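You operate a simulated robot arm through the tools that you are given. There is no shell and no other tool. Be economical: measure what you need, move in short steps, check, and stop when the job is done.

You are at the controls of a simulated two-armed robot. One attempt, no reset.

Task
Put two of the blue blocks from the top of the blue bench on the third shelf from the bottom of the blue rack. Then open the upper drawer of the blue bench, take the green ring and put it in the inside of the upper drawer of the blue bench and shut the drawer again. Then take the pale grey jug and put it on top of the tray of bottles on the third shelf from the bottom of the orange rack. Then put one of the black star knobs from the second shelf from the bottom of the blue rack on the second shelf from the bottom of the orange rack. Then switch the switch of the low cooler off. Keep to this order. Set down upright: blue block, pale grey jug.

Only the result counts: the job must be done as asked and must still hold three seconds after the hand-in. Knocking over, shifting, dropping, spilling or breaking anything else fails it.

Robot
Two 6-joint arms with two-finger grippers on one trunk, on a base that drives. Base frame: it is fixed to the floor where the robot stands at the start and does not move with it; the origin is under the middle of the robot, x ahead of it, y to its left, z up; the surface under the hand at the start is at about z = 800. Readings come in mm, rad, newtons and seconds.
The left shoulder is at the start at [70, 148, 1402], the right one opposite. With the tool pointing down near the work surface each hand reaches from about 360 to 640 mm from the robot's upright axis, wherever it stands, measured 20 degrees to its own side. Places, roughly: black star knob (5x5x4 cm) [1000, -600, 700]; blue block [750, 250, 750]; green ring (8x8x4 cm) [900, -800, 700]; inside of the upper drawer of the blue bench [700, 0, 600]; pale grey jug (13x8x10 cm) [900, -2000, 1200]; second shelf of the orange rack [900, -2000, 700]; switch of the low cooler [-2400, -1300, 500]; third shelf of the blue rack [900, -1000, 1200]; tray of bottles [1000, -2250, 1250]; upper drawer of the blue bench [600, 0, 600]. Payload 2.45 kg a hand.
Tool frame (each hand has its own): the origin (TCP) lies between the finger pads and is the grasp point; the fingertips stand 30 mm ahead of it; z points along the fingers, y is the line along which they close. The gripper opens to 106 mm. The gripper's body begins 79 mm behind the TCP.
Orientation is that of the tool frame in the base frame, as a unit quaternion [x, y, z, w]. With the fingers straight down and closing along the base's y, the tool's x points along the base's -x, its y along +y and its z along -z.

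Tools
- The arms move only by the tool servo_tool. It takes "left_motion", "right_motion" or both (then of equal length, played together; a hand with none holds still); each is a list of rows, each an object (a shift or turn left out is 0, a gripper value left out holds the last) with "dp": the shift along the tool's x, y, z in mm, a list of three; "turn": the turn, a rotation vector about the tool's x, y, z in rad, a list of three; "grip": the gripper command, from -1 (shut) to 1 (fully open), values between in proportion. In form: [{"dp": [dx, dy, dz], "turn": [ax, ay, az], "grip": grip}, ...]. A call has 1 to 12 rows; each row is the pose to reach, as a shift and turn from the pose commanded when the call began, along the tool's axes at that moment. A row lasts 0.2 s, in which the tool goes at most 50 mm and 0.15 rad; a call with a longer step from one row to the next is refused whole, and so is a gripper value outside its range. Where a pose cannot be reached the arm comes as near as it can. A force on the tool above 40 N (or 10 N above the force at the start of the call, whichever is more), or a blocked arm, ends the call early, and 0.2 s more pass. Each finger travels about 72 mm/s and halts on what it meets, pressing with about 24 N; the grip force reading is that of the motor and also rises with nothing between the fingers. The clock runs only during rows and for 0.2 s after the last one: add rows that repeat a pose to give the fingers time. The reply holds the time, the measured pose of the TCP, the force on the tool along the base axes, the opening and the grip force, in the units named above and with some noise, with the torque about the TCP (base axes, N m) and any sound that the robot's microphone picked up.
- Cameras (640 x 400 px; columns grow to the right, rows downward): "scene" is now at [109.8, 10.5, 1590.7]; the picture's right is [0.16, -0.99, 0.00], its down [-0.90, -0.14, -0.42] and it looks along [0.42, 0.07, -0.91] (base axes); focal length 273 px, centre (320, 200). "left" rides on the left gripper at [76, 2, -106] in its tool frame; the picture's right is [-0.02, 1.00, 0.00], its down [-0.78, -0.02, -0.62] and it looks along [-0.62, -0.01, 0.78] (tool axes); focal length 247 px, centre (320, 200). "right" rides on the right gripper at [76, -1, -106] in its tool frame; the picture's right is [0.02, 1.00, 0.00], its down [-0.78, 0.02, -0.62] and it looks along [-0.62, 0.01, 0.78] (tool axes); focal length 247 px, centre (320, 200). There is no depth. A picture from a camera that has moved, and an enlarged one, comes with that camera's place and axes in the base frame and with its lens.
- grab_frame(camera): a new picture of that camera. It takes no simulated time.
- move_column(by): slides the trunk up (or, below 0, down) by that many mm; the arms and the scene camera ride with it, the base frame stays. It gives what a move gives, with no picture.
- drive_base(legs): drives the robot by 1 to 6 legs, each [ahead, left, turn to the left] in mm, mm and rad, along the robot's own axes; the way and the turn of a leg run together, so that a leg with both is an arc; at most 1500 mm and 3.142 rad a leg. The arms and the cameras ride along, it lands a little off, and it stops where it bumps. It gives what a move gives.
- head_to(pan, tilt): turns the head with the scene camera to pan (to the left, within 1.501 rad either way) and tilt (down, from -0.506 to 1.204), counted from straight ahead of the robot. It gives what a move gives.
- close_up(camera, box): a new picture of the part [left, top, right, bottom] of that camera's present view, enlarged. It takes no simulated time.
- sign_off(): hands the job in; it is judged then, once.

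Go step by step. Nothing tells you exact positions but the pictures and the camera data: compare them with the known pose of the tool, close in by small moves and look again before you grip or let go. The budget is 196 turns and 172 pictures, counting those below and the enlarged ones. Unless the task says otherwise, let go and move clear before handing in.

The tools are called after "Emit:" by a JSON object that holds its "method" and its "body". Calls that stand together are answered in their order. servo_tool: Moves the arms, as the interface text tells. Its arguments: {"type":"object","properties":{"left_motion":{"type":"array","items":{"type":"object","properties":{"dp":{"type":"array","items":{"type":"number"}},"turn":{"type":"array","items":{"type":"number"}},"grip":{"type":"number"}}}},"right_motion":{"type":"array","items":{"type":"object","properties":{"dp":{"type":"array","items":{"type":"number"}},"turn":{"type":"array","items":{"type":"number"}},"grip":{"type":"number"}}}}},"required":[]} The other tools are called the same way: move_column (by) slides the trunk up or down; drive_base (legs) drives the base; head_to (pan, tilt) turns the head that bears the scene camera; grab_frame (camera) takes a picture; close_up (camera, box) takes an enlarged picture of a part of a camera's view; sign_off () hands the job in.

At the start:

```text
clock: 0.0
left_position: [522.9, 280.5, 1009.9]
left_tcp_rot: [0.0, 1.0, -0.001, 0.0]
left_contact_force: [0.6, 0.3, 0.3]
left_wrist_torque: [-0.01, -0.01, -0.01]
left_gripper_width: 106.0
left_grasp_force: 0.0
right_position: [584.5, -133.3, 1090.7]
right_tcp_rot: [0.0, 1.0, 0.0, 0.0]
right_contact_force: [0.6, 0.0, 0.3]
right_wrist_torque: [-0.01, -0.01, 0.01]
right_gripper_width: 106.3
right_grasp_force: 0.0
trunk travel left (down, up): [-875.0, 65.0]
robot x, y, heading: [-2.5, -0.5, -0.004]
head pan, tilt: [0.157, 1.134]
```

scene: 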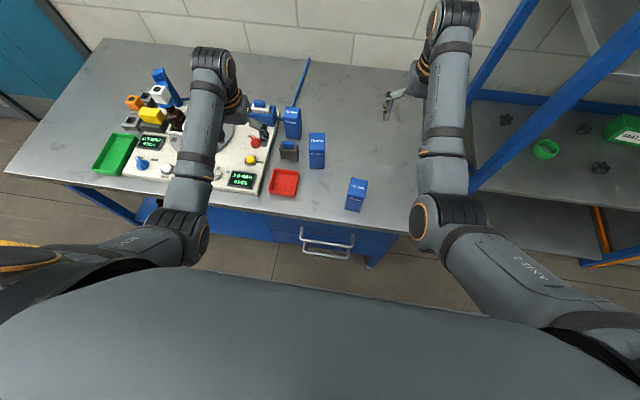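
right: 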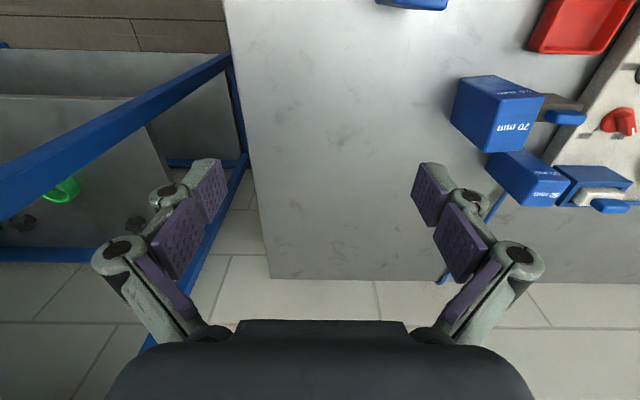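
left: 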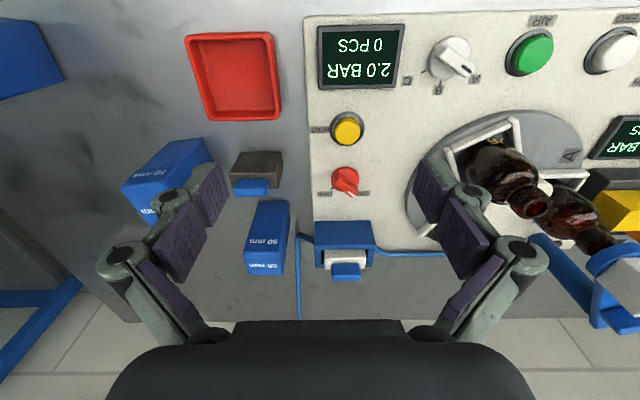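

I see the blue bench in front with several blue blocks, and the blue rack to the right. I'll look around with the head first.

Emit:
{"method": "close_up", "body": {"camera": "scene", "box": [240, 60, 440, 260]}}

Emit:
{"method": "head_to", "body": {"pan": -0.8, "tilt": 0.6}}

Emit:
{"method": "grab_frame", "body": {"camera": "scene"}}

```text
2.00 times, centred on (340, 160) of scene
camera zoom: at [109.8, 10.5, 1590.7], right [0.16, -0.99, 0.0], down [-0.9, -0.14, -0.42], along [0.42, 0.07, -0.91], focal length 546 px, centre (280, 280)
```

zoom: 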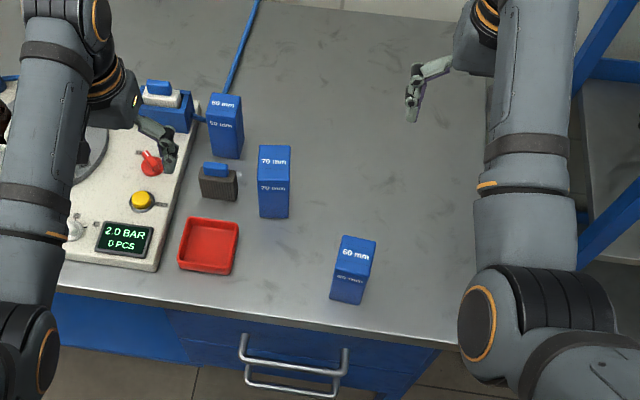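

```text
clock: 1.2
left_position: [523.7, 280.4, 1009.7]
left_tcp_rot: [0.0, 1.0, -0.001, 0.0]
left_contact_force: [-0.3, -0.8, 0.6]
left_wrist_torque: [0.0, -0.01, 0.01]
left_gripper_width: 105.9
left_grasp_force: 0.1
right_position: [584.6, -133.3, 1091.7]
right_tcp_rot: [-0.001, 1.0, 0.001, 0.0]
right_contact_force: [0.0, -0.3, 0.5]
right_wrist_torque: [0.0, -0.01, -0.01]
right_gripper_width: 105.7
right_grasp_force: 0.0
trunk travel left (down, up): [-875.0, 65.0]
robot x, y, heading: [3.2, -1.0, -0.002]
head pan, tilt: [-0.799, 0.6]
```

```text
167 pictures are left
camera scene: at [111.6, -62.3, 1631.5], right [-0.72, -0.7, 0.0], down [-0.39, 0.4, -0.82], along [0.58, -0.59, -0.57], focal length 273 px, centre (320, 200)
```

scene: 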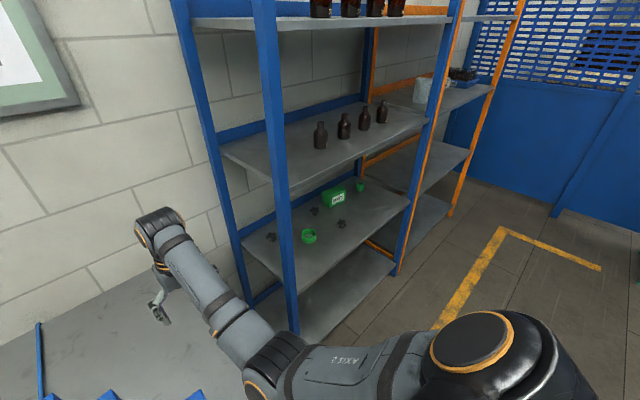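

The blue rack has bottles on shelf 3 with free room at its left end, and knobs and the ring on shelf 2. Next I zoom in on the blocks and look at the other racks.

Emit:
{"method": "head_to", "body": {"pan": 0.0, "tilt": 0.95}}

Emit:
{"method": "close_up", "body": {"camera": "scene", "box": [240, 110, 340, 173]}}

Emit:
{"method": "grab_frame", "body": {"camera": "scene"}}

Emit:
{"method": "head_to", "body": {"pan": -1.2, "tilt": 0.4}}

Emit:
{"method": "grab_frame", "body": {"camera": "scene"}}

```text
clock: 2.4
left_position: [521.9, 280.9, 1009.4]
left_tcp_rot: [0.0, 1.0, 0.0, 0.0]
left_contact_force: [0.1, 0.6, -0.5]
left_wrist_torque: [-0.04, -0.01, -0.03]
left_gripper_width: 106.0
left_grasp_force: 0.1
right_position: [585.1, -132.8, 1091.7]
right_tcp_rot: [-0.001, 1.0, 0.0, -0.001]
right_contact_force: [-0.3, 0.0, -0.1]
right_wrist_torque: [-0.02, -0.01, -0.01]
right_gripper_width: 106.1
right_grasp_force: 0.0
trunk travel left (down, up): [-875.0, 65.0]
robot x, y, heading: [-0.3, -2.4, 0.003]
head pan, tilt: [0.0, 0.949]
```

```text
6.35 times, centred on (290, 142) of scene
camera zoom: at [122.6, 0.9, 1603.1], right [0.0, -1.0, 0.0], down [-0.81, 0.0, -0.58], along [0.58, 0.0, -0.81], focal length 1734 px, centre (510, 571)
```

zoom: 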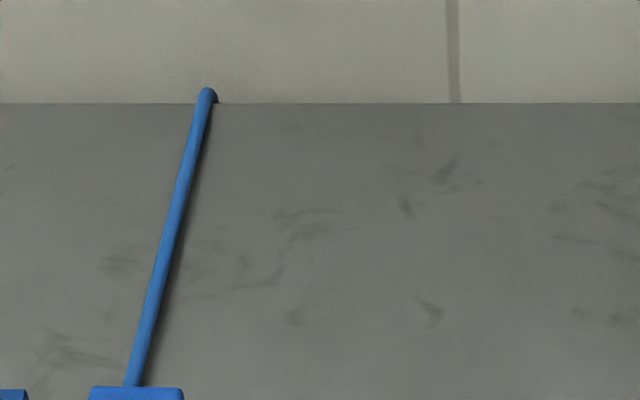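

```text
165 pictures are left
camera scene: at [122.6, 0.9, 1603.1], right [0.0, -1.0, 0.0], down [-0.81, 0.0, -0.58], along [0.58, 0.0, -0.81], focal length 273 px, centre (320, 200)
```

scene: 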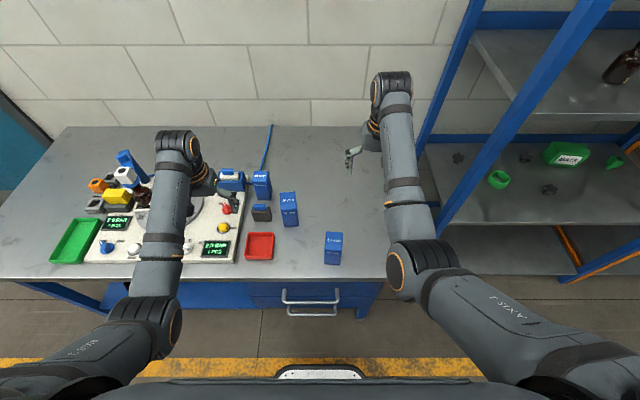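

```text
clock: 3.8
left_position: [522.4, 281.0, 1008.3]
left_tcp_rot: [0.0, 1.0, 0.0, 0.0]
left_contact_force: [0.9, 0.6, 0.9]
left_wrist_torque: [0.02, 0.0, 0.01]
left_gripper_width: 106.2
left_grasp_force: 0.0
right_position: [586.1, -134.6, 1092.3]
right_tcp_rot: [-0.001, 1.0, 0.0, 0.001]
right_contact_force: [-0.3, 0.6, 0.1]
right_wrist_torque: [-0.03, 0.03, -0.03]
right_gripper_width: 106.0
right_grasp_force: 0.0
trunk travel left (down, up): [-875.0, 65.0]
robot x, y, heading: [-2.0, -0.9, 0.0]
head pan, tilt: [-1.201, 0.4]
```

```text
164 pictures are left
camera scene: at [83.5, -85.4, 1649.7], right [-0.93, -0.36, 0.0], down [-0.14, 0.36, -0.92], along [0.33, -0.86, -0.39], focal length 273 px, centre (320, 200)
```

scene: 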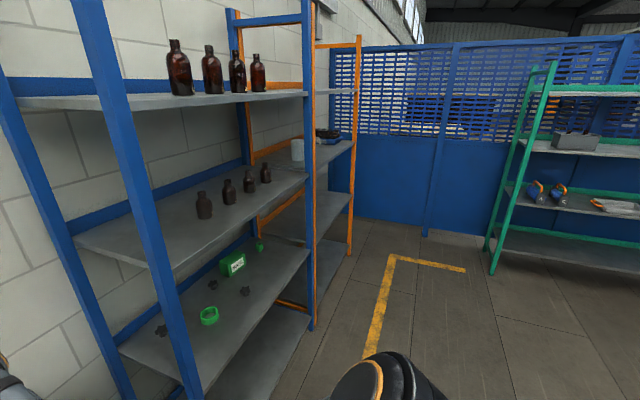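

Now I zoom on the blocks.

Emit:
{"method": "head_to", "body": {"pan": 0.0, "tilt": 0.95}}

Emit:
{"method": "close_up", "body": {"camera": "scene", "box": [210, 150, 370, 250]}}

Emit:
{"method": "close_up", "body": {"camera": "scene", "box": [240, 250, 400, 350]}}

```text
clock: 5.2
left_position: [522.9, 280.2, 1010.1]
left_tcp_rot: [0.0, 1.0, 0.0, 0.0]
left_contact_force: [-0.2, -0.5, -0.4]
left_wrist_torque: [0.02, 0.01, 0.01]
left_gripper_width: 105.8
left_grasp_force: 0.1
right_position: [585.7, -133.7, 1091.6]
right_tcp_rot: [0.0, 1.0, 0.0, 0.0]
right_contact_force: [-0.8, -1.0, -0.4]
right_wrist_torque: [0.0, 0.04, 0.02]
right_gripper_width: 106.2
right_grasp_force: 0.0
trunk travel left (down, up): [-875.0, 65.0]
robot x, y, heading: [-0.3, 1.2, 0.001]
head pan, tilt: [0.0, 0.949]
```

```text
4.00 times, centred on (290, 200) of scene
camera zoom: at [122.6, 0.9, 1603.1], right [0.0, -1.0, 0.0], down [-0.81, 0.0, -0.58], along [0.58, 0.0, -0.81], focal length 1092 px, centre (440, 200)
```

zoom: 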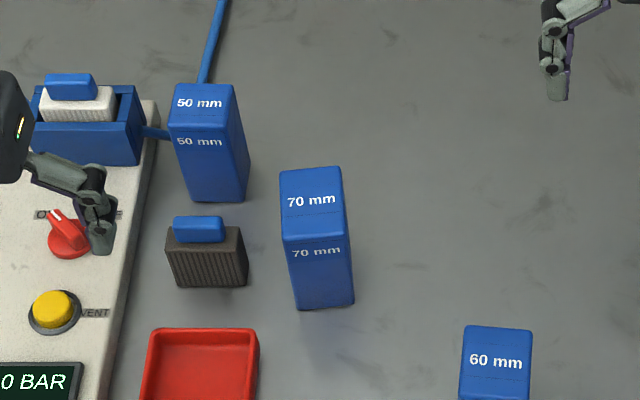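

```text
4.00 times, centred on (320, 300) of scene
camera zoom: at [122.6, 0.9, 1603.1], right [0.0, -1.0, 0.0], down [-0.81, 0.0, -0.58], along [0.58, 0.0, -0.81], focal length 1092 px, centre (320, -200)
```

zoom: 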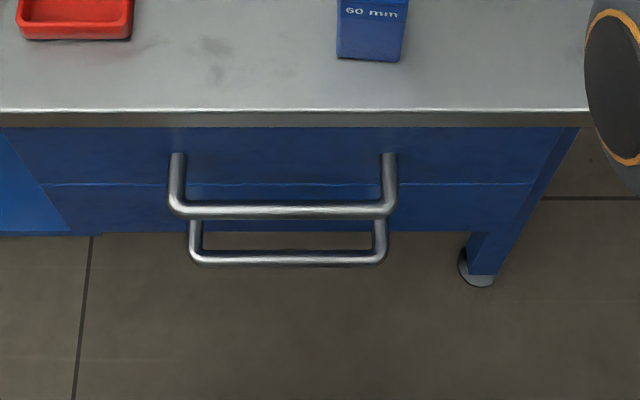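

The blocks look about 50x60x100 mm, standing upright: the 60 mm one near (480,-40), the 70 mm one near (618,101). I back off 100 mm, then bring the left hand in front of the 70 mm block with the fingers pitched forward.

Emit:
{"method": "drive_base", "body": {"legs": [[-100, 0, 0]]}}

Emit:
{"method": "servo_tool", "body": {"left_motion": [{"dp": [-17, -26, 5], "turn": [-0.0064, -0.128, -0.013], "grip": 0.5}, {"dp": [-33, -51, 10], "turn": [-0.013, -0.257, -0.027]}, {"dp": [-50, -77, 15], "turn": [-0.019, -0.385, -0.04]}, {"dp": [-67, -103, 20], "turn": [-0.026, -0.514, -0.053]}, {"dp": [-84, -129, 25], "turn": [-0.032, -0.642, -0.066]}, {"dp": [-100, -154, 30], "turn": [-0.039, -0.771, -0.08]}, {"dp": [-117, -180, 50], "turn": [-0.045, -0.899, -0.093]}, {"dp": [-117, -180, 50], "turn": [-0.045, -0.899, -0.093]}]}}

Emit:
{"method": "grab_frame", "body": {"camera": "left"}}

Emit:
{"method": "grab_frame", "body": {"camera": "scene"}}

```text
clock: 6.3
left_position: [426.3, 279.7, 1007.5]
left_tcp_rot: [0.001, 1.0, 0.001, -0.001]
left_contact_force: [-0.1, 0.5, 1.0]
left_wrist_torque: [0.0, 0.05, 0.04]
left_gripper_width: 105.9
left_grasp_force: 0.1
right_position: [487.7, -133.6, 1091.0]
right_tcp_rot: [0.001, 1.0, 0.001, -0.001]
right_contact_force: [1.3, 0.0, -0.3]
right_wrist_torque: [-0.01, 0.01, 0.01]
right_gripper_width: 106.3
right_grasp_force: 0.0
trunk travel left (down, up): [-875.0, 65.0]
robot x, y, heading: [-99.6, -0.3, -0.001]
head pan, tilt: [0.0, 0.949]
```

```text
clock: 8.0
left_position: [541.3, 177.8, 945.7]
left_tcp_rot: [-0.025, 0.896, 0.091, 0.434]
left_contact_force: [0.6, 0.3, 1.0]
left_wrist_torque: [-0.01, -0.01, 0.0]
left_gripper_width: 79.4
left_grasp_force: 0.1
right_position: [484.8, -135.8, 1092.0]
right_tcp_rot: [0.0, 1.0, 0.0, 0.0]
right_contact_force: [0.4, -0.2, -0.6]
right_wrist_torque: [-0.01, 0.0, -0.01]
right_gripper_width: 106.2
right_grasp_force: 0.0
trunk travel left (down, up): [-875.0, 65.0]
robot x, y, heading: [-100.9, -0.9, 0.004]
head pan, tilt: [0.0, 0.949]
stopped in row 8 (left hand): the arm was blocked; the commanded pose is now the measured one
```

```text
161 pictures are left
camera left: at [412.7, 162.4, 951.3], right [-0.11, 0.98, 0.16], down [0.01, -0.16, 0.99], along [0.99, 0.11, 0.01], focal length 247 px, centre (320, 200)
```

left: 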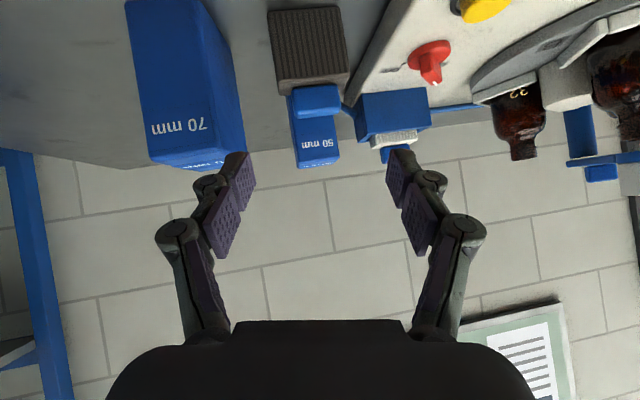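

```text
160 pictures are left
camera scene: at [23.5, 0.2, 1603.1], right [0.0, -1.0, 0.0], down [-0.81, 0.0, -0.58], along [0.58, 0.0, -0.81], focal length 273 px, centre (320, 200)
```

scene: 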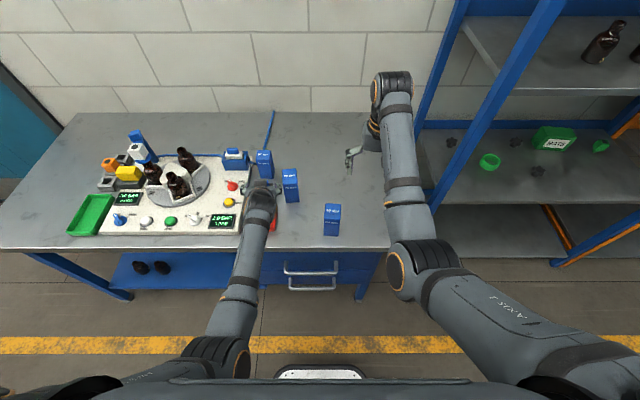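

The left arm stopped short sideways (y=178 rather than 100), probably a limit near the trunk. I drive 90 mm to the right so the block lies more to the left arm's side.

Emit:
{"method": "drive_base", "body": {"legs": [[0, -85, 0]]}}

Emit:
{"method": "grab_frame", "body": {"camera": "left"}}

Emit:
{"method": "close_up", "body": {"camera": "scene", "box": [200, 130, 360, 230]}}

```text
clock: 9.1
left_position: [542.4, 95.5, 946.3]
left_tcp_rot: [-0.027, 0.896, 0.09, 0.435]
left_contact_force: [0.1, 0.1, 0.0]
left_wrist_torque: [0.01, 0.01, -0.03]
left_gripper_width: 79.7
left_grasp_force: 0.1
right_position: [484.9, -215.9, 1093.8]
right_tcp_rot: [0.0, 1.0, -0.001, 0.0]
right_contact_force: [0.0, 1.4, 0.3]
right_wrist_torque: [-0.06, 0.0, -0.03]
right_gripper_width: 105.8
right_grasp_force: 0.0
trunk travel left (down, up): [-875.0, 65.0]
robot x, y, heading: [-99.3, -84.1, 0.0]
head pan, tilt: [0.0, 0.949]
```

```text
159 pictures are left
camera left: at [412.0, 80.6, 951.0], right [-0.11, 0.98, 0.15], down [0.01, -0.15, 0.99], along [0.99, 0.11, 0.01], focal length 247 px, centre (320, 200)
```

left: 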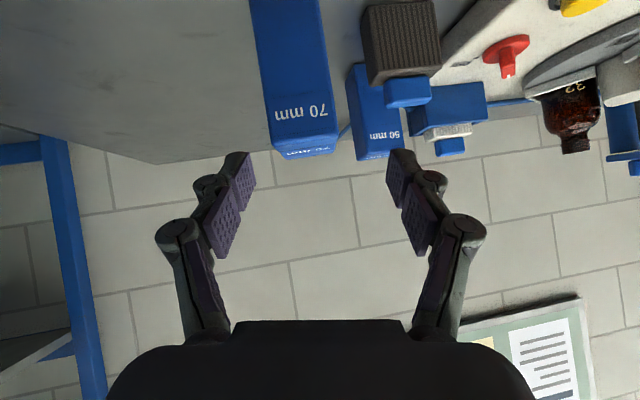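

```text
4.00 times, centred on (280, 180) of scene
camera zoom: at [22.8, -79.7, 1603.1], right [0.0, -1.0, 0.0], down [-0.81, 0.0, -0.58], along [0.58, 0.0, -0.81], focal length 1092 px, centre (480, 280)
```

zoom: 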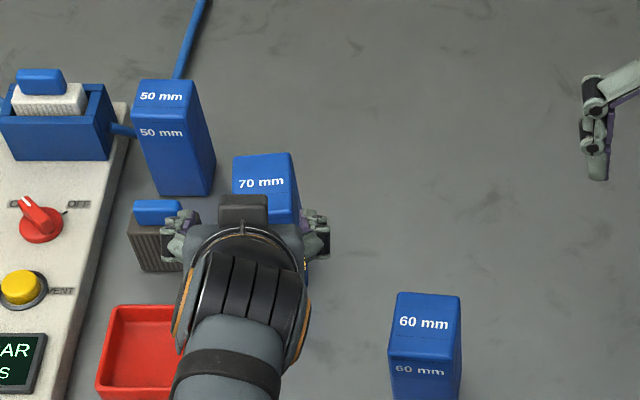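

The hand is now in line but rolled and yawed slightly; I correct the orientation.

Emit:
{"method": "servo_tool", "body": {"left_motion": [{"dp": [0, 0, -10], "turn": [0.053, 0.005, -0.045]}, {"dp": [0, 0, -10], "turn": [0.107, 0.01, -0.091]}, {"dp": [0, 0, -10], "turn": [0.107, 0.01, -0.091]}]}}

```text
clock: 9.9
left_position: [532.6, 91.3, 952.4]
left_tcp_rot: [-0.043, 0.899, 0.023, 0.435]
left_contact_force: [0.4, -0.4, -0.4]
left_wrist_torque: [0.01, 0.03, 0.02]
left_gripper_width: 79.5
left_grasp_force: 0.0
right_position: [485.6, -220.4, 1091.4]
right_tcp_rot: [0.0, 1.0, 0.001, 0.0]
right_contact_force: [0.1, -0.4, 0.6]
right_wrist_torque: [0.0, 0.01, 0.02]
right_gripper_width: 106.0
right_grasp_force: 0.0
trunk travel left (down, up): [-875.0, 65.0]
robot x, y, heading: [-96.5, -79.8, 0.001]
head pan, tilt: [0.0, 0.949]
```

Orientation is right. Now advance onto the block, stopping partway to check.

Emit:
{"method": "servo_tool", "body": {"left_motion": [{"dp": [6, -1, 35]}, {"dp": [12, -2, 70]}, {"dp": [12, -2, 70]}]}}

Emit:
{"method": "grab_frame", "body": {"camera": "left"}}

Emit:
{"method": "close_up", "body": {"camera": "scene", "box": [200, 130, 360, 230]}}

```text
clock: 10.7
left_position: [580.7, 94.9, 900.7]
left_tcp_rot: [-0.044, 0.899, 0.022, 0.435]
left_contact_force: [-0.3, -0.1, -0.2]
left_wrist_torque: [0.0, 0.01, 0.01]
left_gripper_width: 79.5
left_grasp_force: 0.1
right_position: [483.7, -218.5, 1092.7]
right_tcp_rot: [0.0, 1.0, 0.0, 0.001]
right_contact_force: [-0.4, 0.6, 0.0]
right_wrist_torque: [0.02, -0.04, -0.01]
right_gripper_width: 105.8
right_grasp_force: 0.2
trunk travel left (down, up): [-875.0, 65.0]
robot x, y, heading: [-103.3, -84.5, -0.002]
head pan, tilt: [0.0, 0.949]
```

```text
157 pictures are left
camera left: at [451.0, 84.8, 906.3], right [-0.08, 1.0, 0.02], down [0.0, -0.02, 1.0], along [1.0, 0.08, 0.0], focal length 247 px, centre (320, 200)
```

left: 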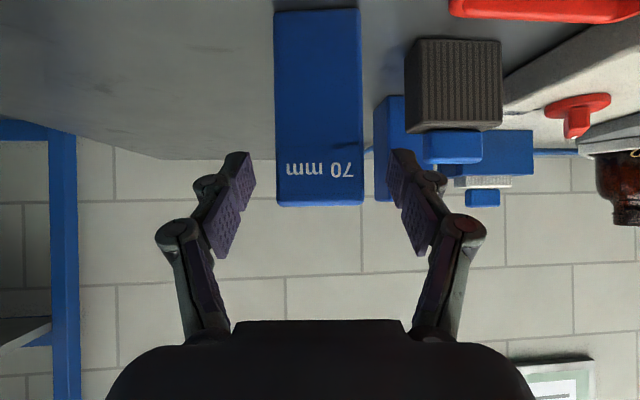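

```text
4.00 times, centred on (280, 180) of scene
camera zoom: at [21.0, -83.7, 1603.3], right [0.0, -1.0, 0.0], down [-0.81, 0.0, -0.58], along [0.58, 0.0, -0.81], focal length 1092 px, centre (480, 280)
```

zoom: 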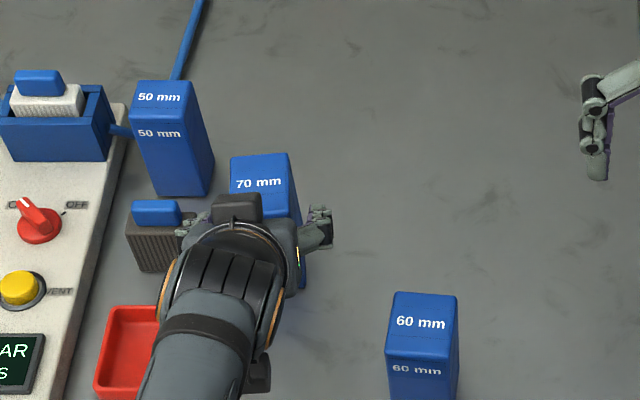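

Well centred. Advance 52 mm and close.

Emit:
{"method": "servo_tool", "body": {"left_motion": [{"dp": [0, 0, 26]}, {"dp": [0, 0, 52]}, {"dp": [0, 0, 52]}, {"dp": [0, 0, 52], "grip": -1}, {"dp": [0, 0, 52]}, {"dp": [0, 0, 52]}, {"dp": [0, 0, 52]}]}}

Emit:
{"method": "grab_frame", "body": {"camera": "left"}}

```text
clock: 12.3
left_position: [615.5, 95.7, 874.2]
left_tcp_rot: [-0.043, 0.897, 0.022, 0.44]
left_contact_force: [7.1, 3.9, 22.1]
left_wrist_torque: [0.15, -0.62, 0.12]
left_gripper_width: 49.8
left_grasp_force: 24.2
left hand out of reach, approached as far as the arm can: row 2, 3, 4, 5, 6, 7
right_position: [481.8, -217.9, 1094.4]
right_tcp_rot: [-0.001, 1.0, 0.0, 0.001]
right_contact_force: [-0.4, -0.3, 0.2]
right_wrist_torque: [0.0, 0.03, -0.01]
right_gripper_width: 105.8
right_grasp_force: 0.1
trunk travel left (down, up): [-875.0, 65.0]
robot x, y, heading: [-103.0, -85.9, 0.001]
head pan, tilt: [0.0, 0.949]
```

```text
155 pictures are left
camera left: at [485.9, 85.2, 879.0], right [-0.08, 1.0, 0.02], down [-0.01, -0.02, 1.0], along [1.0, 0.08, 0.01], focal length 247 px, centre (320, 200)
```

left: 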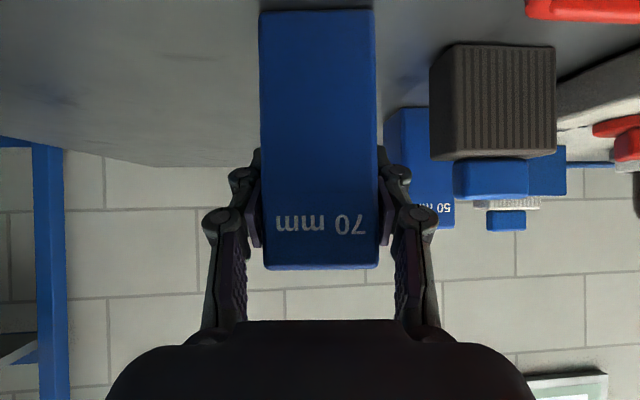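

The 70 mm block is gripped (50 mm wide). I lift and retract it.

Emit:
{"method": "servo_tool", "body": {"left_motion": [{"dp": [-12, 0, -10]}, {"dp": [-31, 0, -25]}, {"dp": [-45, 0, -60]}, {"dp": [-57, 0, -100]}, {"dp": [-80, 0, -140]}, {"dp": [-100, 0, -160]}, {"dp": [-100, 0, -160]}]}}

Emit:
{"method": "grab_frame", "body": {"camera": "scene"}}

```text
clock: 13.3
left_position: [560.4, 121.5, 838.9]
left_tcp_rot: [-0.056, 0.931, 0.099, 0.346]
left_contact_force: [4.1, 0.0, -2.4]
left_wrist_torque: [-0.01, 0.04, -0.22]
left_gripper_width: 51.6
left_grasp_force: 24.4
left hand out of reach, approached as far as the arm can: row 1, 2, 3
right_position: [486.7, -218.9, 1091.4]
right_tcp_rot: [0.0, 1.0, 0.0, 0.0]
right_contact_force: [0.2, -0.6, -0.4]
right_wrist_torque: [0.01, -0.04, -0.01]
right_gripper_width: 105.6
right_grasp_force: 0.1
trunk travel left (down, up): [-875.0, 65.0]
robot x, y, heading: [-99.3, -83.2, -0.005]
head pan, tilt: [0.0, 0.949]
stopped in row 4 (left hand): the force on the tool passed its limit at 149 N (the readings are from after the stop); the commanded pose is now the measured one
```

```text
154 pictures are left
camera scene: at [25.7, -82.6, 1602.8], right [0.0, -1.0, 0.0], down [-0.81, 0.0, -0.58], along [0.58, 0.0, -0.81], focal length 273 px, centre (320, 200)
```

scene: 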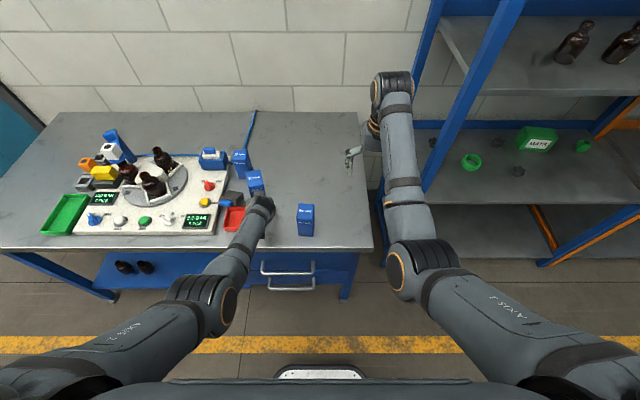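

The arm took a bad detour near its reach limit. I check the block's state.

Emit:
{"method": "close_up", "body": {"camera": "scene", "box": [180, 130, 340, 230]}}

Emit:
{"method": "grab_frame", "body": {"camera": "left"}}

```text
4.00 times, centred on (260, 180) of scene
camera zoom: at [25.7, -82.6, 1602.8], right [0.0, -1.0, 0.0], down [-0.81, 0.0, -0.58], along [0.58, 0.0, -0.81], focal length 1092 px, centre (560, 280)
```

zoom: 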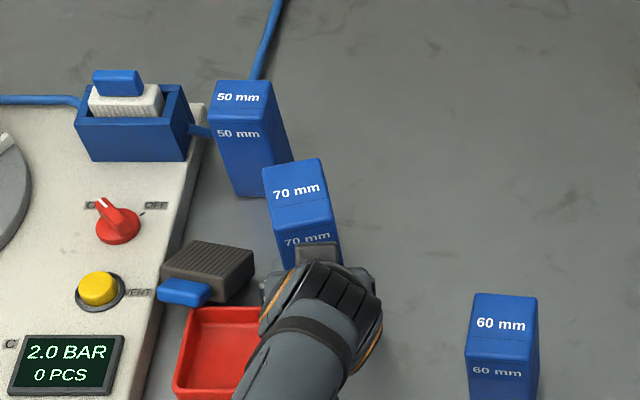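

```text
152 pictures are left
camera left: at [436.0, 97.7, 867.5], right [-0.16, 0.97, 0.16], down [0.2, -0.13, 0.97], along [0.97, 0.18, -0.17], focal length 247 px, centre (320, 200)
```

left: 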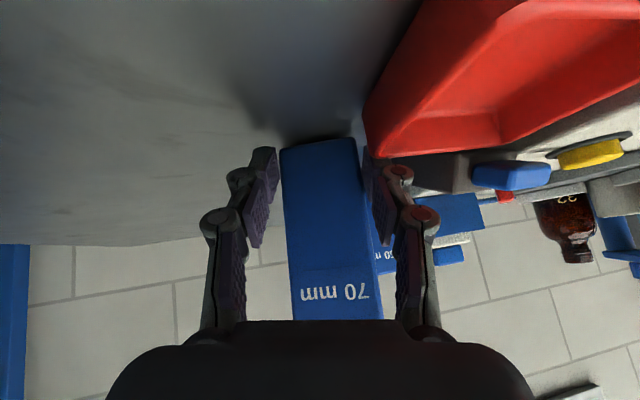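

The grey/blue item beside the block got tipped, which I will have to set right later. First I raise the column to lift the block out straight up.

Emit:
{"method": "move_column", "body": {"by": 64}}

Emit:
{"method": "close_up", "body": {"camera": "scene", "box": [180, 130, 340, 230]}}

Emit:
{"method": "grab_frame", "body": {"camera": "left"}}

```text
clock: 14.3
left_position: [559.1, 121.6, 902.9]
left_tcp_rot: [-0.056, 0.931, 0.1, 0.346]
left_contact_force: [0.7, -0.1, -2.4]
left_wrist_torque: [-0.04, 0.14, 0.02]
left_gripper_width: 51.3
left_grasp_force: 23.7
right_position: [484.1, -218.9, 1155.8]
right_tcp_rot: [0.0, 1.0, 0.0, 0.0]
right_contact_force: [0.7, 0.1, -0.4]
right_wrist_torque: [-0.04, -0.04, -0.01]
right_gripper_width: 105.9
right_grasp_force: 0.1
trunk travel left (down, up): [-939.0, 1.0]
robot x, y, heading: [-98.6, -82.2, -0.001]
head pan, tilt: [0.0, 0.949]
```

```text
4.00 times, centred on (260, 180) of scene
camera zoom: at [24.0, -83.6, 1667.0], right [0.0, -1.0, 0.0], down [-0.81, 0.0, -0.58], along [0.58, 0.0, -0.81], focal length 1092 px, centre (560, 280)
```

zoom: 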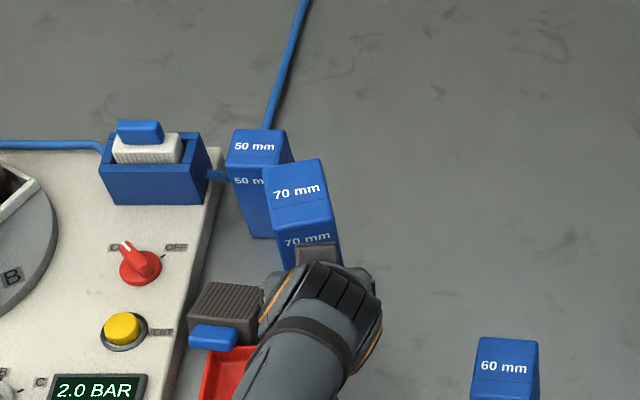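

```text
150 pictures are left
camera left: at [434.7, 97.3, 932.1], right [-0.16, 0.97, 0.16], down [0.2, -0.13, 0.97], along [0.97, 0.18, -0.17], focal length 247 px, centre (320, 200)
```

left: 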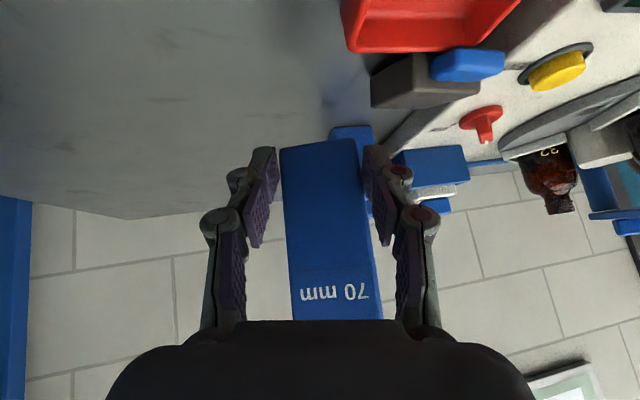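

The block is free of the bench. I lift a bit further and retract.

Emit:
{"method": "servo_tool", "body": {"left_motion": [{"dp": [-13, 3, -15]}, {"dp": [-30, 7, -35]}, {"dp": [-45, 10, -52]}, {"dp": [-65, 15, -74]}, {"dp": [-50, 23, -90]}, {"dp": [-50, 23, -90]}]}}

Emit:
{"method": "grab_frame", "body": {"camera": "scene"}}

Emit:
{"method": "close_up", "body": {"camera": "scene", "box": [180, 150, 340, 250]}}

```text
clock: 15.7
left_position: [535.7, 126.0, 1006.1]
left_tcp_rot: [-0.056, 0.931, 0.1, 0.346]
left_contact_force: [-0.1, 0.4, -3.2]
left_wrist_torque: [-0.01, 0.13, 0.0]
left_gripper_width: 51.3
left_grasp_force: 23.7
right_position: [485.8, -218.9, 1156.0]
right_tcp_rot: [0.0, 1.0, 0.001, 0.0]
right_contact_force: [0.2, -0.7, -0.2]
right_wrist_torque: [-0.03, 0.03, 0.01]
right_gripper_width: 105.9
right_grasp_force: 0.1
trunk travel left (down, up): [-939.0, 1.0]
robot x, y, heading: [-98.5, -81.2, -0.002]
head pan, tilt: [0.0, 0.949]
```

```text
149 pictures are left
camera scene: at [24.0, -83.4, 1667.0], right [0.0, -1.0, 0.0], down [-0.81, 0.0, -0.58], along [0.58, 0.0, -0.81], focal length 273 px, centre (320, 200)
```

scene: 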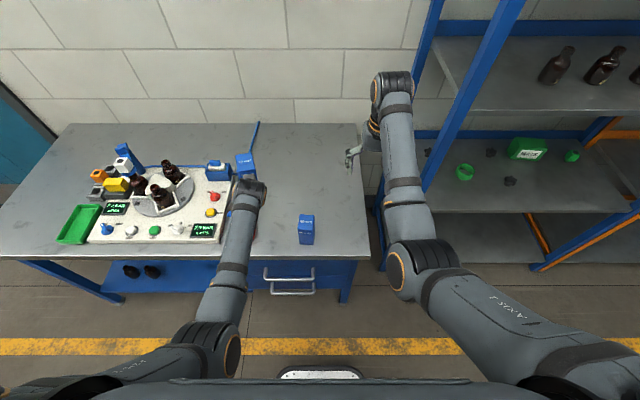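

```text
4.00 times, centred on (260, 200) of scene
camera zoom: at [24.0, -83.4, 1667.0], right [0.0, -1.0, 0.0], down [-0.81, 0.0, -0.58], along [0.58, 0.0, -0.81], focal length 1092 px, centre (560, 200)
```

zoom: 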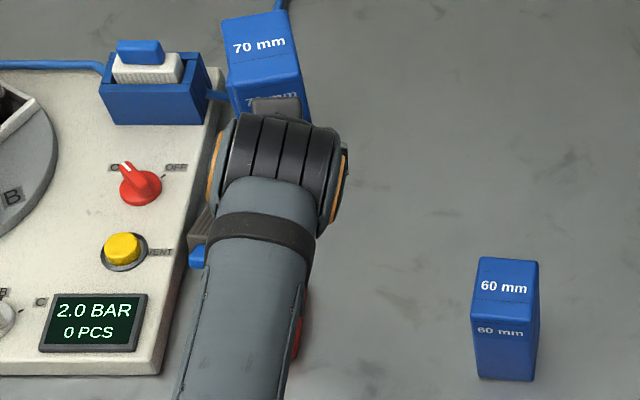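

I drive back a bit to view the bench unobstructed.

Emit:
{"method": "drive_base", "body": {"legs": [[-250, -100, 0]]}}

Emit:
{"method": "head_to", "body": {"pan": 0.15, "tilt": 0.75}}

Emit:
{"method": "grab_frame", "body": {"camera": "scene"}}

Emit:
{"method": "close_up", "body": {"camera": "scene", "box": [220, 150, 380, 250]}}

```text
clock: 17.6
left_position: [291.6, 26.1, 1004.8]
left_tcp_rot: [-0.054, 0.931, 0.099, 0.346]
left_contact_force: [0.3, -0.1, -3.9]
left_wrist_torque: [-0.02, 0.16, 0.01]
left_gripper_width: 51.1
left_grasp_force: 24.2
right_position: [240.7, -317.9, 1154.2]
right_tcp_rot: [0.002, 1.0, 0.0, -0.001]
right_contact_force: [-0.5, 0.0, -0.7]
right_wrist_torque: [0.0, 0.02, 0.01]
right_gripper_width: 106.1
right_grasp_force: 0.1
trunk travel left (down, up): [-939.0, 1.0]
robot x, y, heading: [-349.1, -180.7, -0.005]
head pan, tilt: [0.0, 0.949]
```

```text
clock: 18.4
left_position: [290.3, 24.9, 1006.2]
left_tcp_rot: [-0.054, 0.931, 0.099, 0.347]
left_contact_force: [0.1, 0.2, -3.4]
left_wrist_torque: [-0.05, 0.13, 0.02]
left_gripper_width: 51.1
left_grasp_force: 24.0
right_position: [238.7, -318.8, 1155.8]
right_tcp_rot: [0.001, 1.0, 0.0, 0.0]
right_contact_force: [-0.6, 0.1, -0.3]
right_wrist_torque: [0.01, -0.01, -0.03]
right_gripper_width: 106.0
right_grasp_force: 0.0
trunk travel left (down, up): [-939.0, 1.0]
robot x, y, heading: [-346.6, -182.4, -0.001]
head pan, tilt: [0.15, 0.75]
```

```text
147 pictures are left
camera scene: at [-213.4, -170.0, 1682.6], right [0.15, -0.99, 0.0], down [-0.68, -0.1, -0.73], along [0.72, 0.11, -0.68], focal length 273 px, centre (320, 200)
```

scene: 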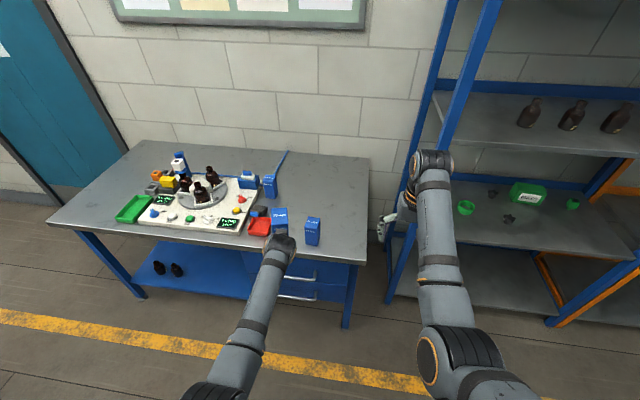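

```text
4.00 times, centred on (300, 200) of scene
camera zoom: at [-213.4, -170.0, 1682.6], right [0.15, -0.99, 0.0], down [-0.68, -0.1, -0.73], along [0.72, 0.11, -0.68], focal length 1092 px, centre (400, 200)
```

zoom: 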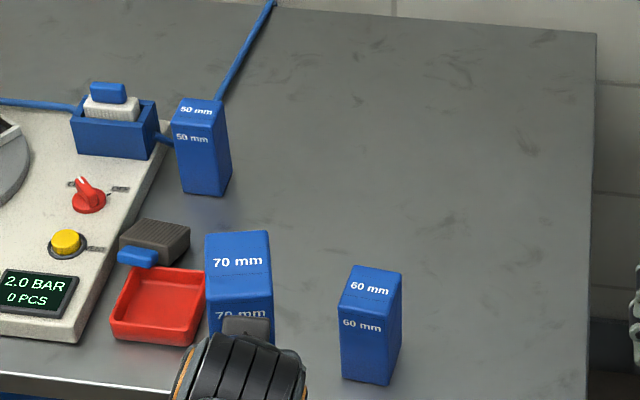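

The grey item tipped over toward the red tray; I'll repair that once hands are free. First I raise the held block and tuck in the right hand.

Emit:
{"method": "servo_tool", "body": {"left_motion": [{"dp": [-18, 9, -43]}, {"dp": [-36, 18, -86]}, {"dp": [-55, 27, -128]}, {"dp": [-73, 37, -171]}, {"dp": [-91, 46, -214]}, {"dp": [-109, 55, -257]}, {"dp": [-109, 55, -257]}], "right_motion": [{"dp": [35, -10, 0]}, {"dp": [70, -20, 0]}, {"dp": [105, -30, 0]}, {"dp": [140, -40, 0]}, {"dp": [175, -50, 0]}, {"dp": [208, -60, 0]}, {"dp": [208, -60, 0]}]}}

Emit:
{"method": "grab_frame", "body": {"camera": "left"}}

Emit:
{"method": "grab_frame", "body": {"camera": "scene"}}

```text
clock: 19.5
left_position: [214.0, 65.4, 1197.3]
left_tcp_rot: [-0.044, 0.928, 0.154, 0.337]
left_contact_force: [-0.5, 0.8, -2.3]
left_wrist_torque: [-0.03, 0.12, 0.01]
left_gripper_width: 51.0
left_grasp_force: 23.6
right_position: [167.3, -398.8, 1190.4]
right_tcp_rot: [0.022, 0.987, -0.089, 0.13]
right_contact_force: [-0.3, 0.4, 0.4]
right_wrist_torque: [-0.01, -0.03, -0.02]
right_gripper_width: 106.0
right_grasp_force: 0.1
right hand out of reach, approached as far as the arm can: row 1, 2, 3, 4, 5
trunk travel left (down, up): [-939.0, 1.0]
robot x, y, heading: [-342.4, -181.3, -0.001]
head pan, tilt: [0.15, 0.75]
stopped in row 5 (right hand): the arm was blocked; the commanded pose is now the measured one
```

```text
145 pictures are left
camera left: at [90.2, 35.1, 1226.5], right [-0.17, 0.95, 0.27], down [0.23, -0.23, 0.95], along [0.96, 0.22, -0.17], focal length 247 px, centre (320, 200)
```

left: 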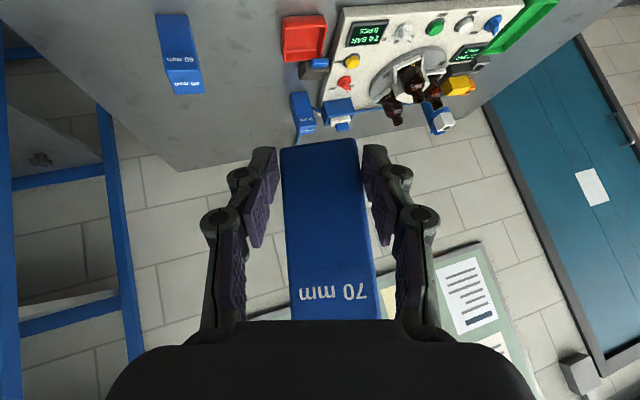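

```text
144 pictures are left
camera scene: at [-217.4, -170.9, 1683.0], right [0.15, -0.99, 0.0], down [-0.67, -0.1, -0.73], along [0.72, 0.11, -0.68], focal length 273 px, centre (320, 200)
```

scene: 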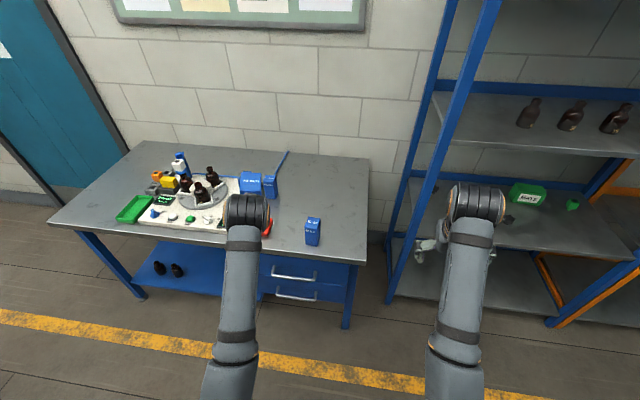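

The right hand is at its near limit but compact enough. I fix the left hand's roll and finish raising it.

Emit:
{"method": "servo_tool", "body": {"left_motion": [{"dp": [-17, 7, -19], "turn": [0.031, -0.002, -0.02]}, {"dp": [-34, 14, -38], "turn": [0.062, -0.004, -0.04]}, {"dp": [-51, 20, -58], "turn": [0.094, -0.006, -0.061]}, {"dp": [-51, 20, -58], "turn": [0.094, -0.006, -0.061]}, {"dp": [-51, 20, -58], "turn": [0.094, -0.006, -0.061]}]}}

```text
clock: 20.7
left_position: [215.1, 64.7, 1277.0]
left_tcp_rot: [-0.057, 0.931, 0.099, 0.346]
left_contact_force: [-0.2, 0.0, -2.9]
left_wrist_torque: [-0.02, 0.13, -0.01]
left_gripper_width: 51.2
left_grasp_force: 23.9
right_position: [168.4, -396.5, 1189.4]
right_tcp_rot: [0.02, 0.987, -0.088, 0.131]
right_contact_force: [-0.2, 0.7, -0.2]
right_wrist_torque: [-0.01, -0.03, -0.01]
right_gripper_width: 106.0
right_grasp_force: 0.0
trunk travel left (down, up): [-939.0, 1.0]
robot x, y, heading: [-344.7, -182.3, -0.001]
head pan, tilt: [0.15, 0.75]
```

The left arm would foul the rack post, so I'll set this block down on a clear spot of the bench and use the right hand for the shelf. I drive there.

Emit:
{"method": "drive_base", "body": {"legs": [[0, -205, 0], [315, 0, 0]]}}

Emit:
{"method": "move_column", "body": {"by": -360}}

Emit:
{"method": "head_to", "body": {"pan": 0.4, "tilt": 0.8}}

Emit:
{"method": "grab_frame", "body": {"camera": "scene"}}

Emit:
{"method": "grab_frame", "body": {"camera": "left"}}

```text
clock: 24.0
left_position: [526.1, -148.1, 1277.9]
left_tcp_rot: [-0.054, 0.931, 0.098, 0.346]
left_contact_force: [-0.7, -0.2, -2.6]
left_wrist_torque: [-0.07, 0.13, -0.03]
left_gripper_width: 51.0
left_grasp_force: 24.0
right_position: [478.1, -611.0, 1190.5]
right_tcp_rot: [0.025, 0.987, -0.089, 0.13]
right_contact_force: [0.3, 0.4, 0.8]
right_wrist_torque: [-0.01, -0.01, 0.0]
right_gripper_width: 106.1
right_grasp_force: 0.0
trunk travel left (down, up): [-939.0, 1.0]
robot x, y, heading: [-35.7, -392.6, -0.008]
head pan, tilt: [0.15, 0.75]
```

```text
clock: 27.5
left_position: [528.7, -148.5, 917.0]
left_tcp_rot: [-0.054, 0.932, 0.098, 0.345]
left_contact_force: [-0.6, 0.3, -2.6]
left_wrist_torque: [-0.05, 0.13, 0.03]
left_gripper_width: 50.8
left_grasp_force: 23.8
right_position: [478.4, -610.8, 828.2]
right_tcp_rot: [0.025, 0.987, -0.089, 0.129]
right_contact_force: [0.1, -0.3, -0.5]
right_wrist_torque: [0.02, 0.03, 0.01]
right_gripper_width: 106.0
right_grasp_force: 0.1
trunk travel left (down, up): [-579.0, 361.0]
robot x, y, heading: [-31.0, -391.4, -0.014]
head pan, tilt: [0.15, 0.75]
```

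```text
clock: 28.3
left_position: [527.6, -149.5, 915.8]
left_tcp_rot: [-0.054, 0.932, 0.098, 0.346]
left_contact_force: [-0.4, 0.4, -2.5]
left_wrist_torque: [-0.02, 0.12, 0.0]
left_gripper_width: 50.7
left_grasp_force: 24.5
right_position: [478.3, -611.1, 828.3]
right_tcp_rot: [0.024, 0.987, -0.089, 0.13]
right_contact_force: [-0.4, 0.4, -0.2]
right_wrist_torque: [0.0, -0.02, -0.01]
right_gripper_width: 106.0
right_grasp_force: 0.1
trunk travel left (down, up): [-579.0, 361.0]
robot x, y, heading: [-33.9, -388.1, -0.011]
head pan, tilt: [0.4, 0.799]
```

```text
143 pictures are left
camera scene: at [90.8, -361.4, 1318.6], right [0.38, -0.93, 0.0], down [-0.66, -0.27, -0.7], along [0.64, 0.26, -0.72], focal length 273 px, centre (320, 200)
```

scene: 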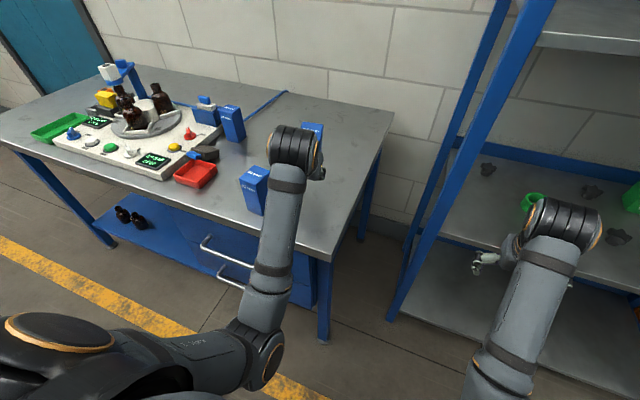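

```text
142 pictures are left
camera left: at [403.6, -172.1, 945.9], right [-0.15, 0.98, 0.16], down [0.2, -0.13, 0.97], along [0.97, 0.18, -0.18], focal length 247 px, centre (320, 200)
```

left: 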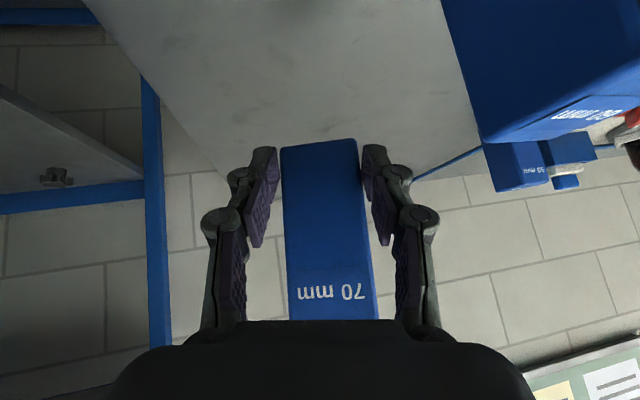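

Lowering toward the bench.

Emit:
{"method": "move_column", "body": {"by": -62}}

Emit:
{"method": "move_column", "body": {"by": -8}}

Emit:
{"method": "grab_frame", "body": {"camera": "left"}}

Emit:
{"method": "close_up", "body": {"camera": "scene", "box": [220, 90, 380, 190]}}

```text
clock: 29.3
left_position: [528.0, -147.3, 855.3]
left_tcp_rot: [-0.053, 0.931, 0.098, 0.347]
left_contact_force: [-0.7, 0.1, -2.3]
left_wrist_torque: [0.02, 0.16, 0.0]
left_gripper_width: 50.9
left_grasp_force: 23.9
right_position: [477.9, -610.3, 766.5]
right_tcp_rot: [0.025, 0.987, -0.089, 0.128]
right_contact_force: [-0.7, 0.9, 0.4]
right_wrist_torque: [0.01, -0.04, 0.0]
right_gripper_width: 106.1
right_grasp_force: 0.0
trunk travel left (down, up): [-517.0, 423.0]
robot x, y, heading: [-33.6, -390.8, -0.01]
head pan, tilt: [0.4, 0.799]
```

```text
clock: 29.9
left_position: [527.3, -148.7, 846.5]
left_tcp_rot: [-0.053, 0.932, 0.098, 0.346]
left_contact_force: [0.2, 0.7, -3.1]
left_wrist_torque: [-0.02, 0.16, 0.01]
left_gripper_width: 50.7
left_grasp_force: 23.6
right_position: [478.9, -609.3, 757.9]
right_tcp_rot: [0.024, 0.987, -0.09, 0.129]
right_contact_force: [-0.4, -0.7, -0.5]
right_wrist_torque: [-0.03, -0.01, 0.02]
right_gripper_width: 106.1
right_grasp_force: 0.2
trunk travel left (down, up): [-509.0, 431.0]
robot x, y, heading: [-38.1, -393.4, -0.014]
head pan, tilt: [0.4, 0.799]
```

```text
141 pictures are left
camera left: at [403.4, -172.1, 876.0], right [-0.15, 0.98, 0.16], down [0.2, -0.13, 0.97], along [0.97, 0.18, -0.18], focal length 247 px, centre (320, 200)
```

left: 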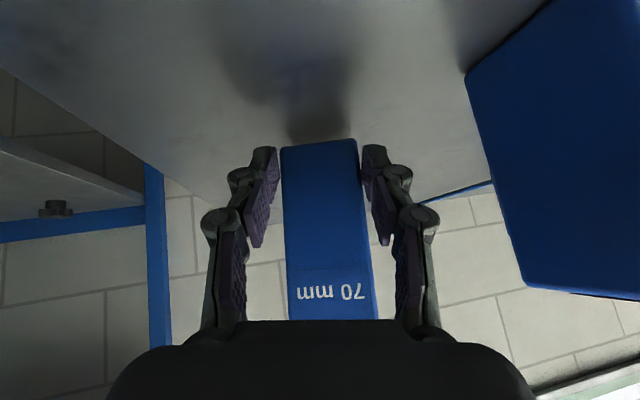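

```text
4.00 times, centred on (300, 140) of scene
camera zoom: at [90.4, -361.3, 1248.6], right [0.38, -0.93, 0.0], down [-0.66, -0.27, -0.7], along [0.64, 0.26, -0.72], focal length 1092 px, centre (400, 440)
```

zoom: 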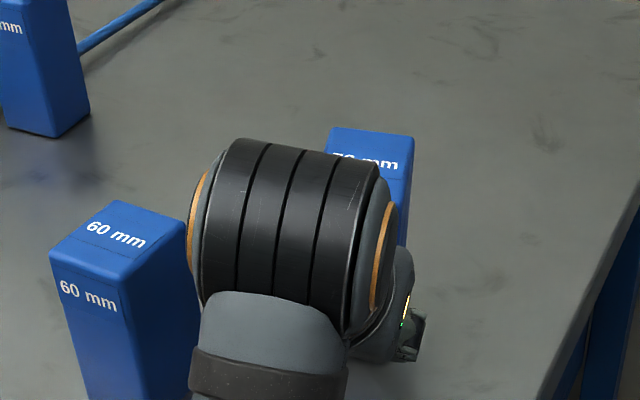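

Emit:
{"method": "move_column", "body": {"by": -5}}

Emit:
{"method": "move_column", "body": {"by": -3}}

```text
clock: 30.4
left_position: [528.4, -149.1, 843.0]
left_tcp_rot: [-0.053, 0.932, 0.098, 0.346]
left_contact_force: [0.3, 0.4, -1.5]
left_wrist_torque: [-0.07, 0.12, -0.02]
left_gripper_width: 50.7
left_grasp_force: 23.7
right_position: [479.1, -609.8, 755.3]
right_tcp_rot: [0.026, 0.987, -0.089, 0.13]
right_contact_force: [-0.6, -0.2, -1.0]
right_wrist_torque: [0.01, -0.01, 0.0]
right_gripper_width: 105.9
right_grasp_force: 0.1
trunk travel left (down, up): [-504.0, 436.0]
robot x, y, heading: [-32.9, -395.5, -0.013]
head pan, tilt: [0.4, 0.799]
```

```text
clock: 30.9
left_position: [528.0, -147.5, 838.7]
left_tcp_rot: [-0.052, 0.932, 0.097, 0.345]
left_contact_force: [0.3, -0.4, -2.7]
left_wrist_torque: [-0.05, 0.1, -0.01]
left_gripper_width: 50.8
left_grasp_force: 23.9
right_position: [478.6, -611.2, 749.4]
right_tcp_rot: [0.024, 0.987, -0.09, 0.129]
right_contact_force: [-0.5, 0.5, 0.2]
right_wrist_torque: [0.02, -0.02, 0.03]
right_gripper_width: 106.1
right_grasp_force: 0.0
trunk travel left (down, up): [-501.0, 439.0]
robot x, y, heading: [-34.2, -391.8, -0.013]
head pan, tilt: [0.4, 0.799]
```

Emit:
{"method": "move_column", "body": {"by": -3}}

Emit:
{"method": "move_column", "body": {"by": -3}}

Emit:
{"method": "move_column", "body": {"by": -3}}

Emit:
{"method": "grab_frame", "body": {"camera": "left"}}

```text
clock: 31.5
left_position: [528.3, -149.0, 836.2]
left_tcp_rot: [-0.054, 0.932, 0.098, 0.346]
left_contact_force: [1.6, -0.5, 0.0]
left_wrist_torque: [-0.09, 0.03, 0.01]
left_gripper_width: 50.7
left_grasp_force: 23.7
right_position: [478.3, -610.2, 747.7]
right_tcp_rot: [0.024, 0.987, -0.089, 0.129]
right_contact_force: [-0.5, 0.4, -0.2]
right_wrist_torque: [-0.01, 0.01, -0.01]
right_gripper_width: 105.6
right_grasp_force: 0.0
trunk travel left (down, up): [-498.0, 442.0]
robot x, y, heading: [-33.9, -393.3, -0.011]
head pan, tilt: [0.4, 0.799]
```

```text
clock: 32.0
left_position: [528.6, -148.0, 836.7]
left_tcp_rot: [-0.054, 0.93, 0.099, 0.349]
left_contact_force: [4.3, 1.7, 13.7]
left_wrist_torque: [-0.26, -0.43, 0.09]
left_gripper_width: 50.8
left_grasp_force: 23.9
right_position: [476.8, -609.4, 745.2]
right_tcp_rot: [0.025, 0.987, -0.089, 0.13]
right_contact_force: [0.2, 0.0, -0.2]
right_wrist_torque: [-0.02, -0.02, 0.03]
right_gripper_width: 105.8
right_grasp_force: 0.0
trunk travel left (down, up): [-495.0, 445.0]
robot x, y, heading: [-33.4, -391.9, -0.007]
head pan, tilt: [0.4, 0.799]
```

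```text
clock: 32.5
left_position: [526.4, -148.2, 833.4]
left_tcp_rot: [-0.053, 0.931, 0.099, 0.348]
left_contact_force: [4.1, 3.8, 22.6]
left_wrist_torque: [-0.48, -0.58, 0.18]
left_gripper_width: 51.5
left_grasp_force: 24.1
right_position: [476.5, -610.8, 742.3]
right_tcp_rot: [0.024, 0.987, -0.089, 0.13]
right_contact_force: [-0.6, -0.3, 0.9]
right_wrist_torque: [-0.02, -0.03, 0.0]
right_gripper_width: 105.6
right_grasp_force: 0.0
trunk travel left (down, up): [-492.0, 448.0]
robot x, y, heading: [-33.5, -392.9, -0.015]
head pan, tilt: [0.4, 0.799]
```

```text
139 pictures are left
camera left: at [401.8, -172.2, 861.3], right [-0.15, 0.98, 0.16], down [0.19, -0.13, 0.97], along [0.97, 0.18, -0.17], focal length 247 px, centre (320, 200)
```

left: 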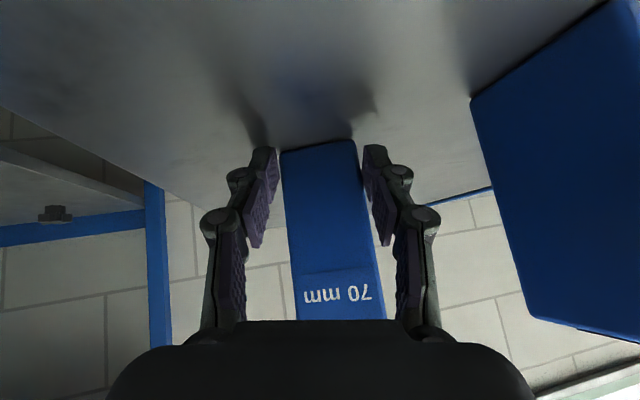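

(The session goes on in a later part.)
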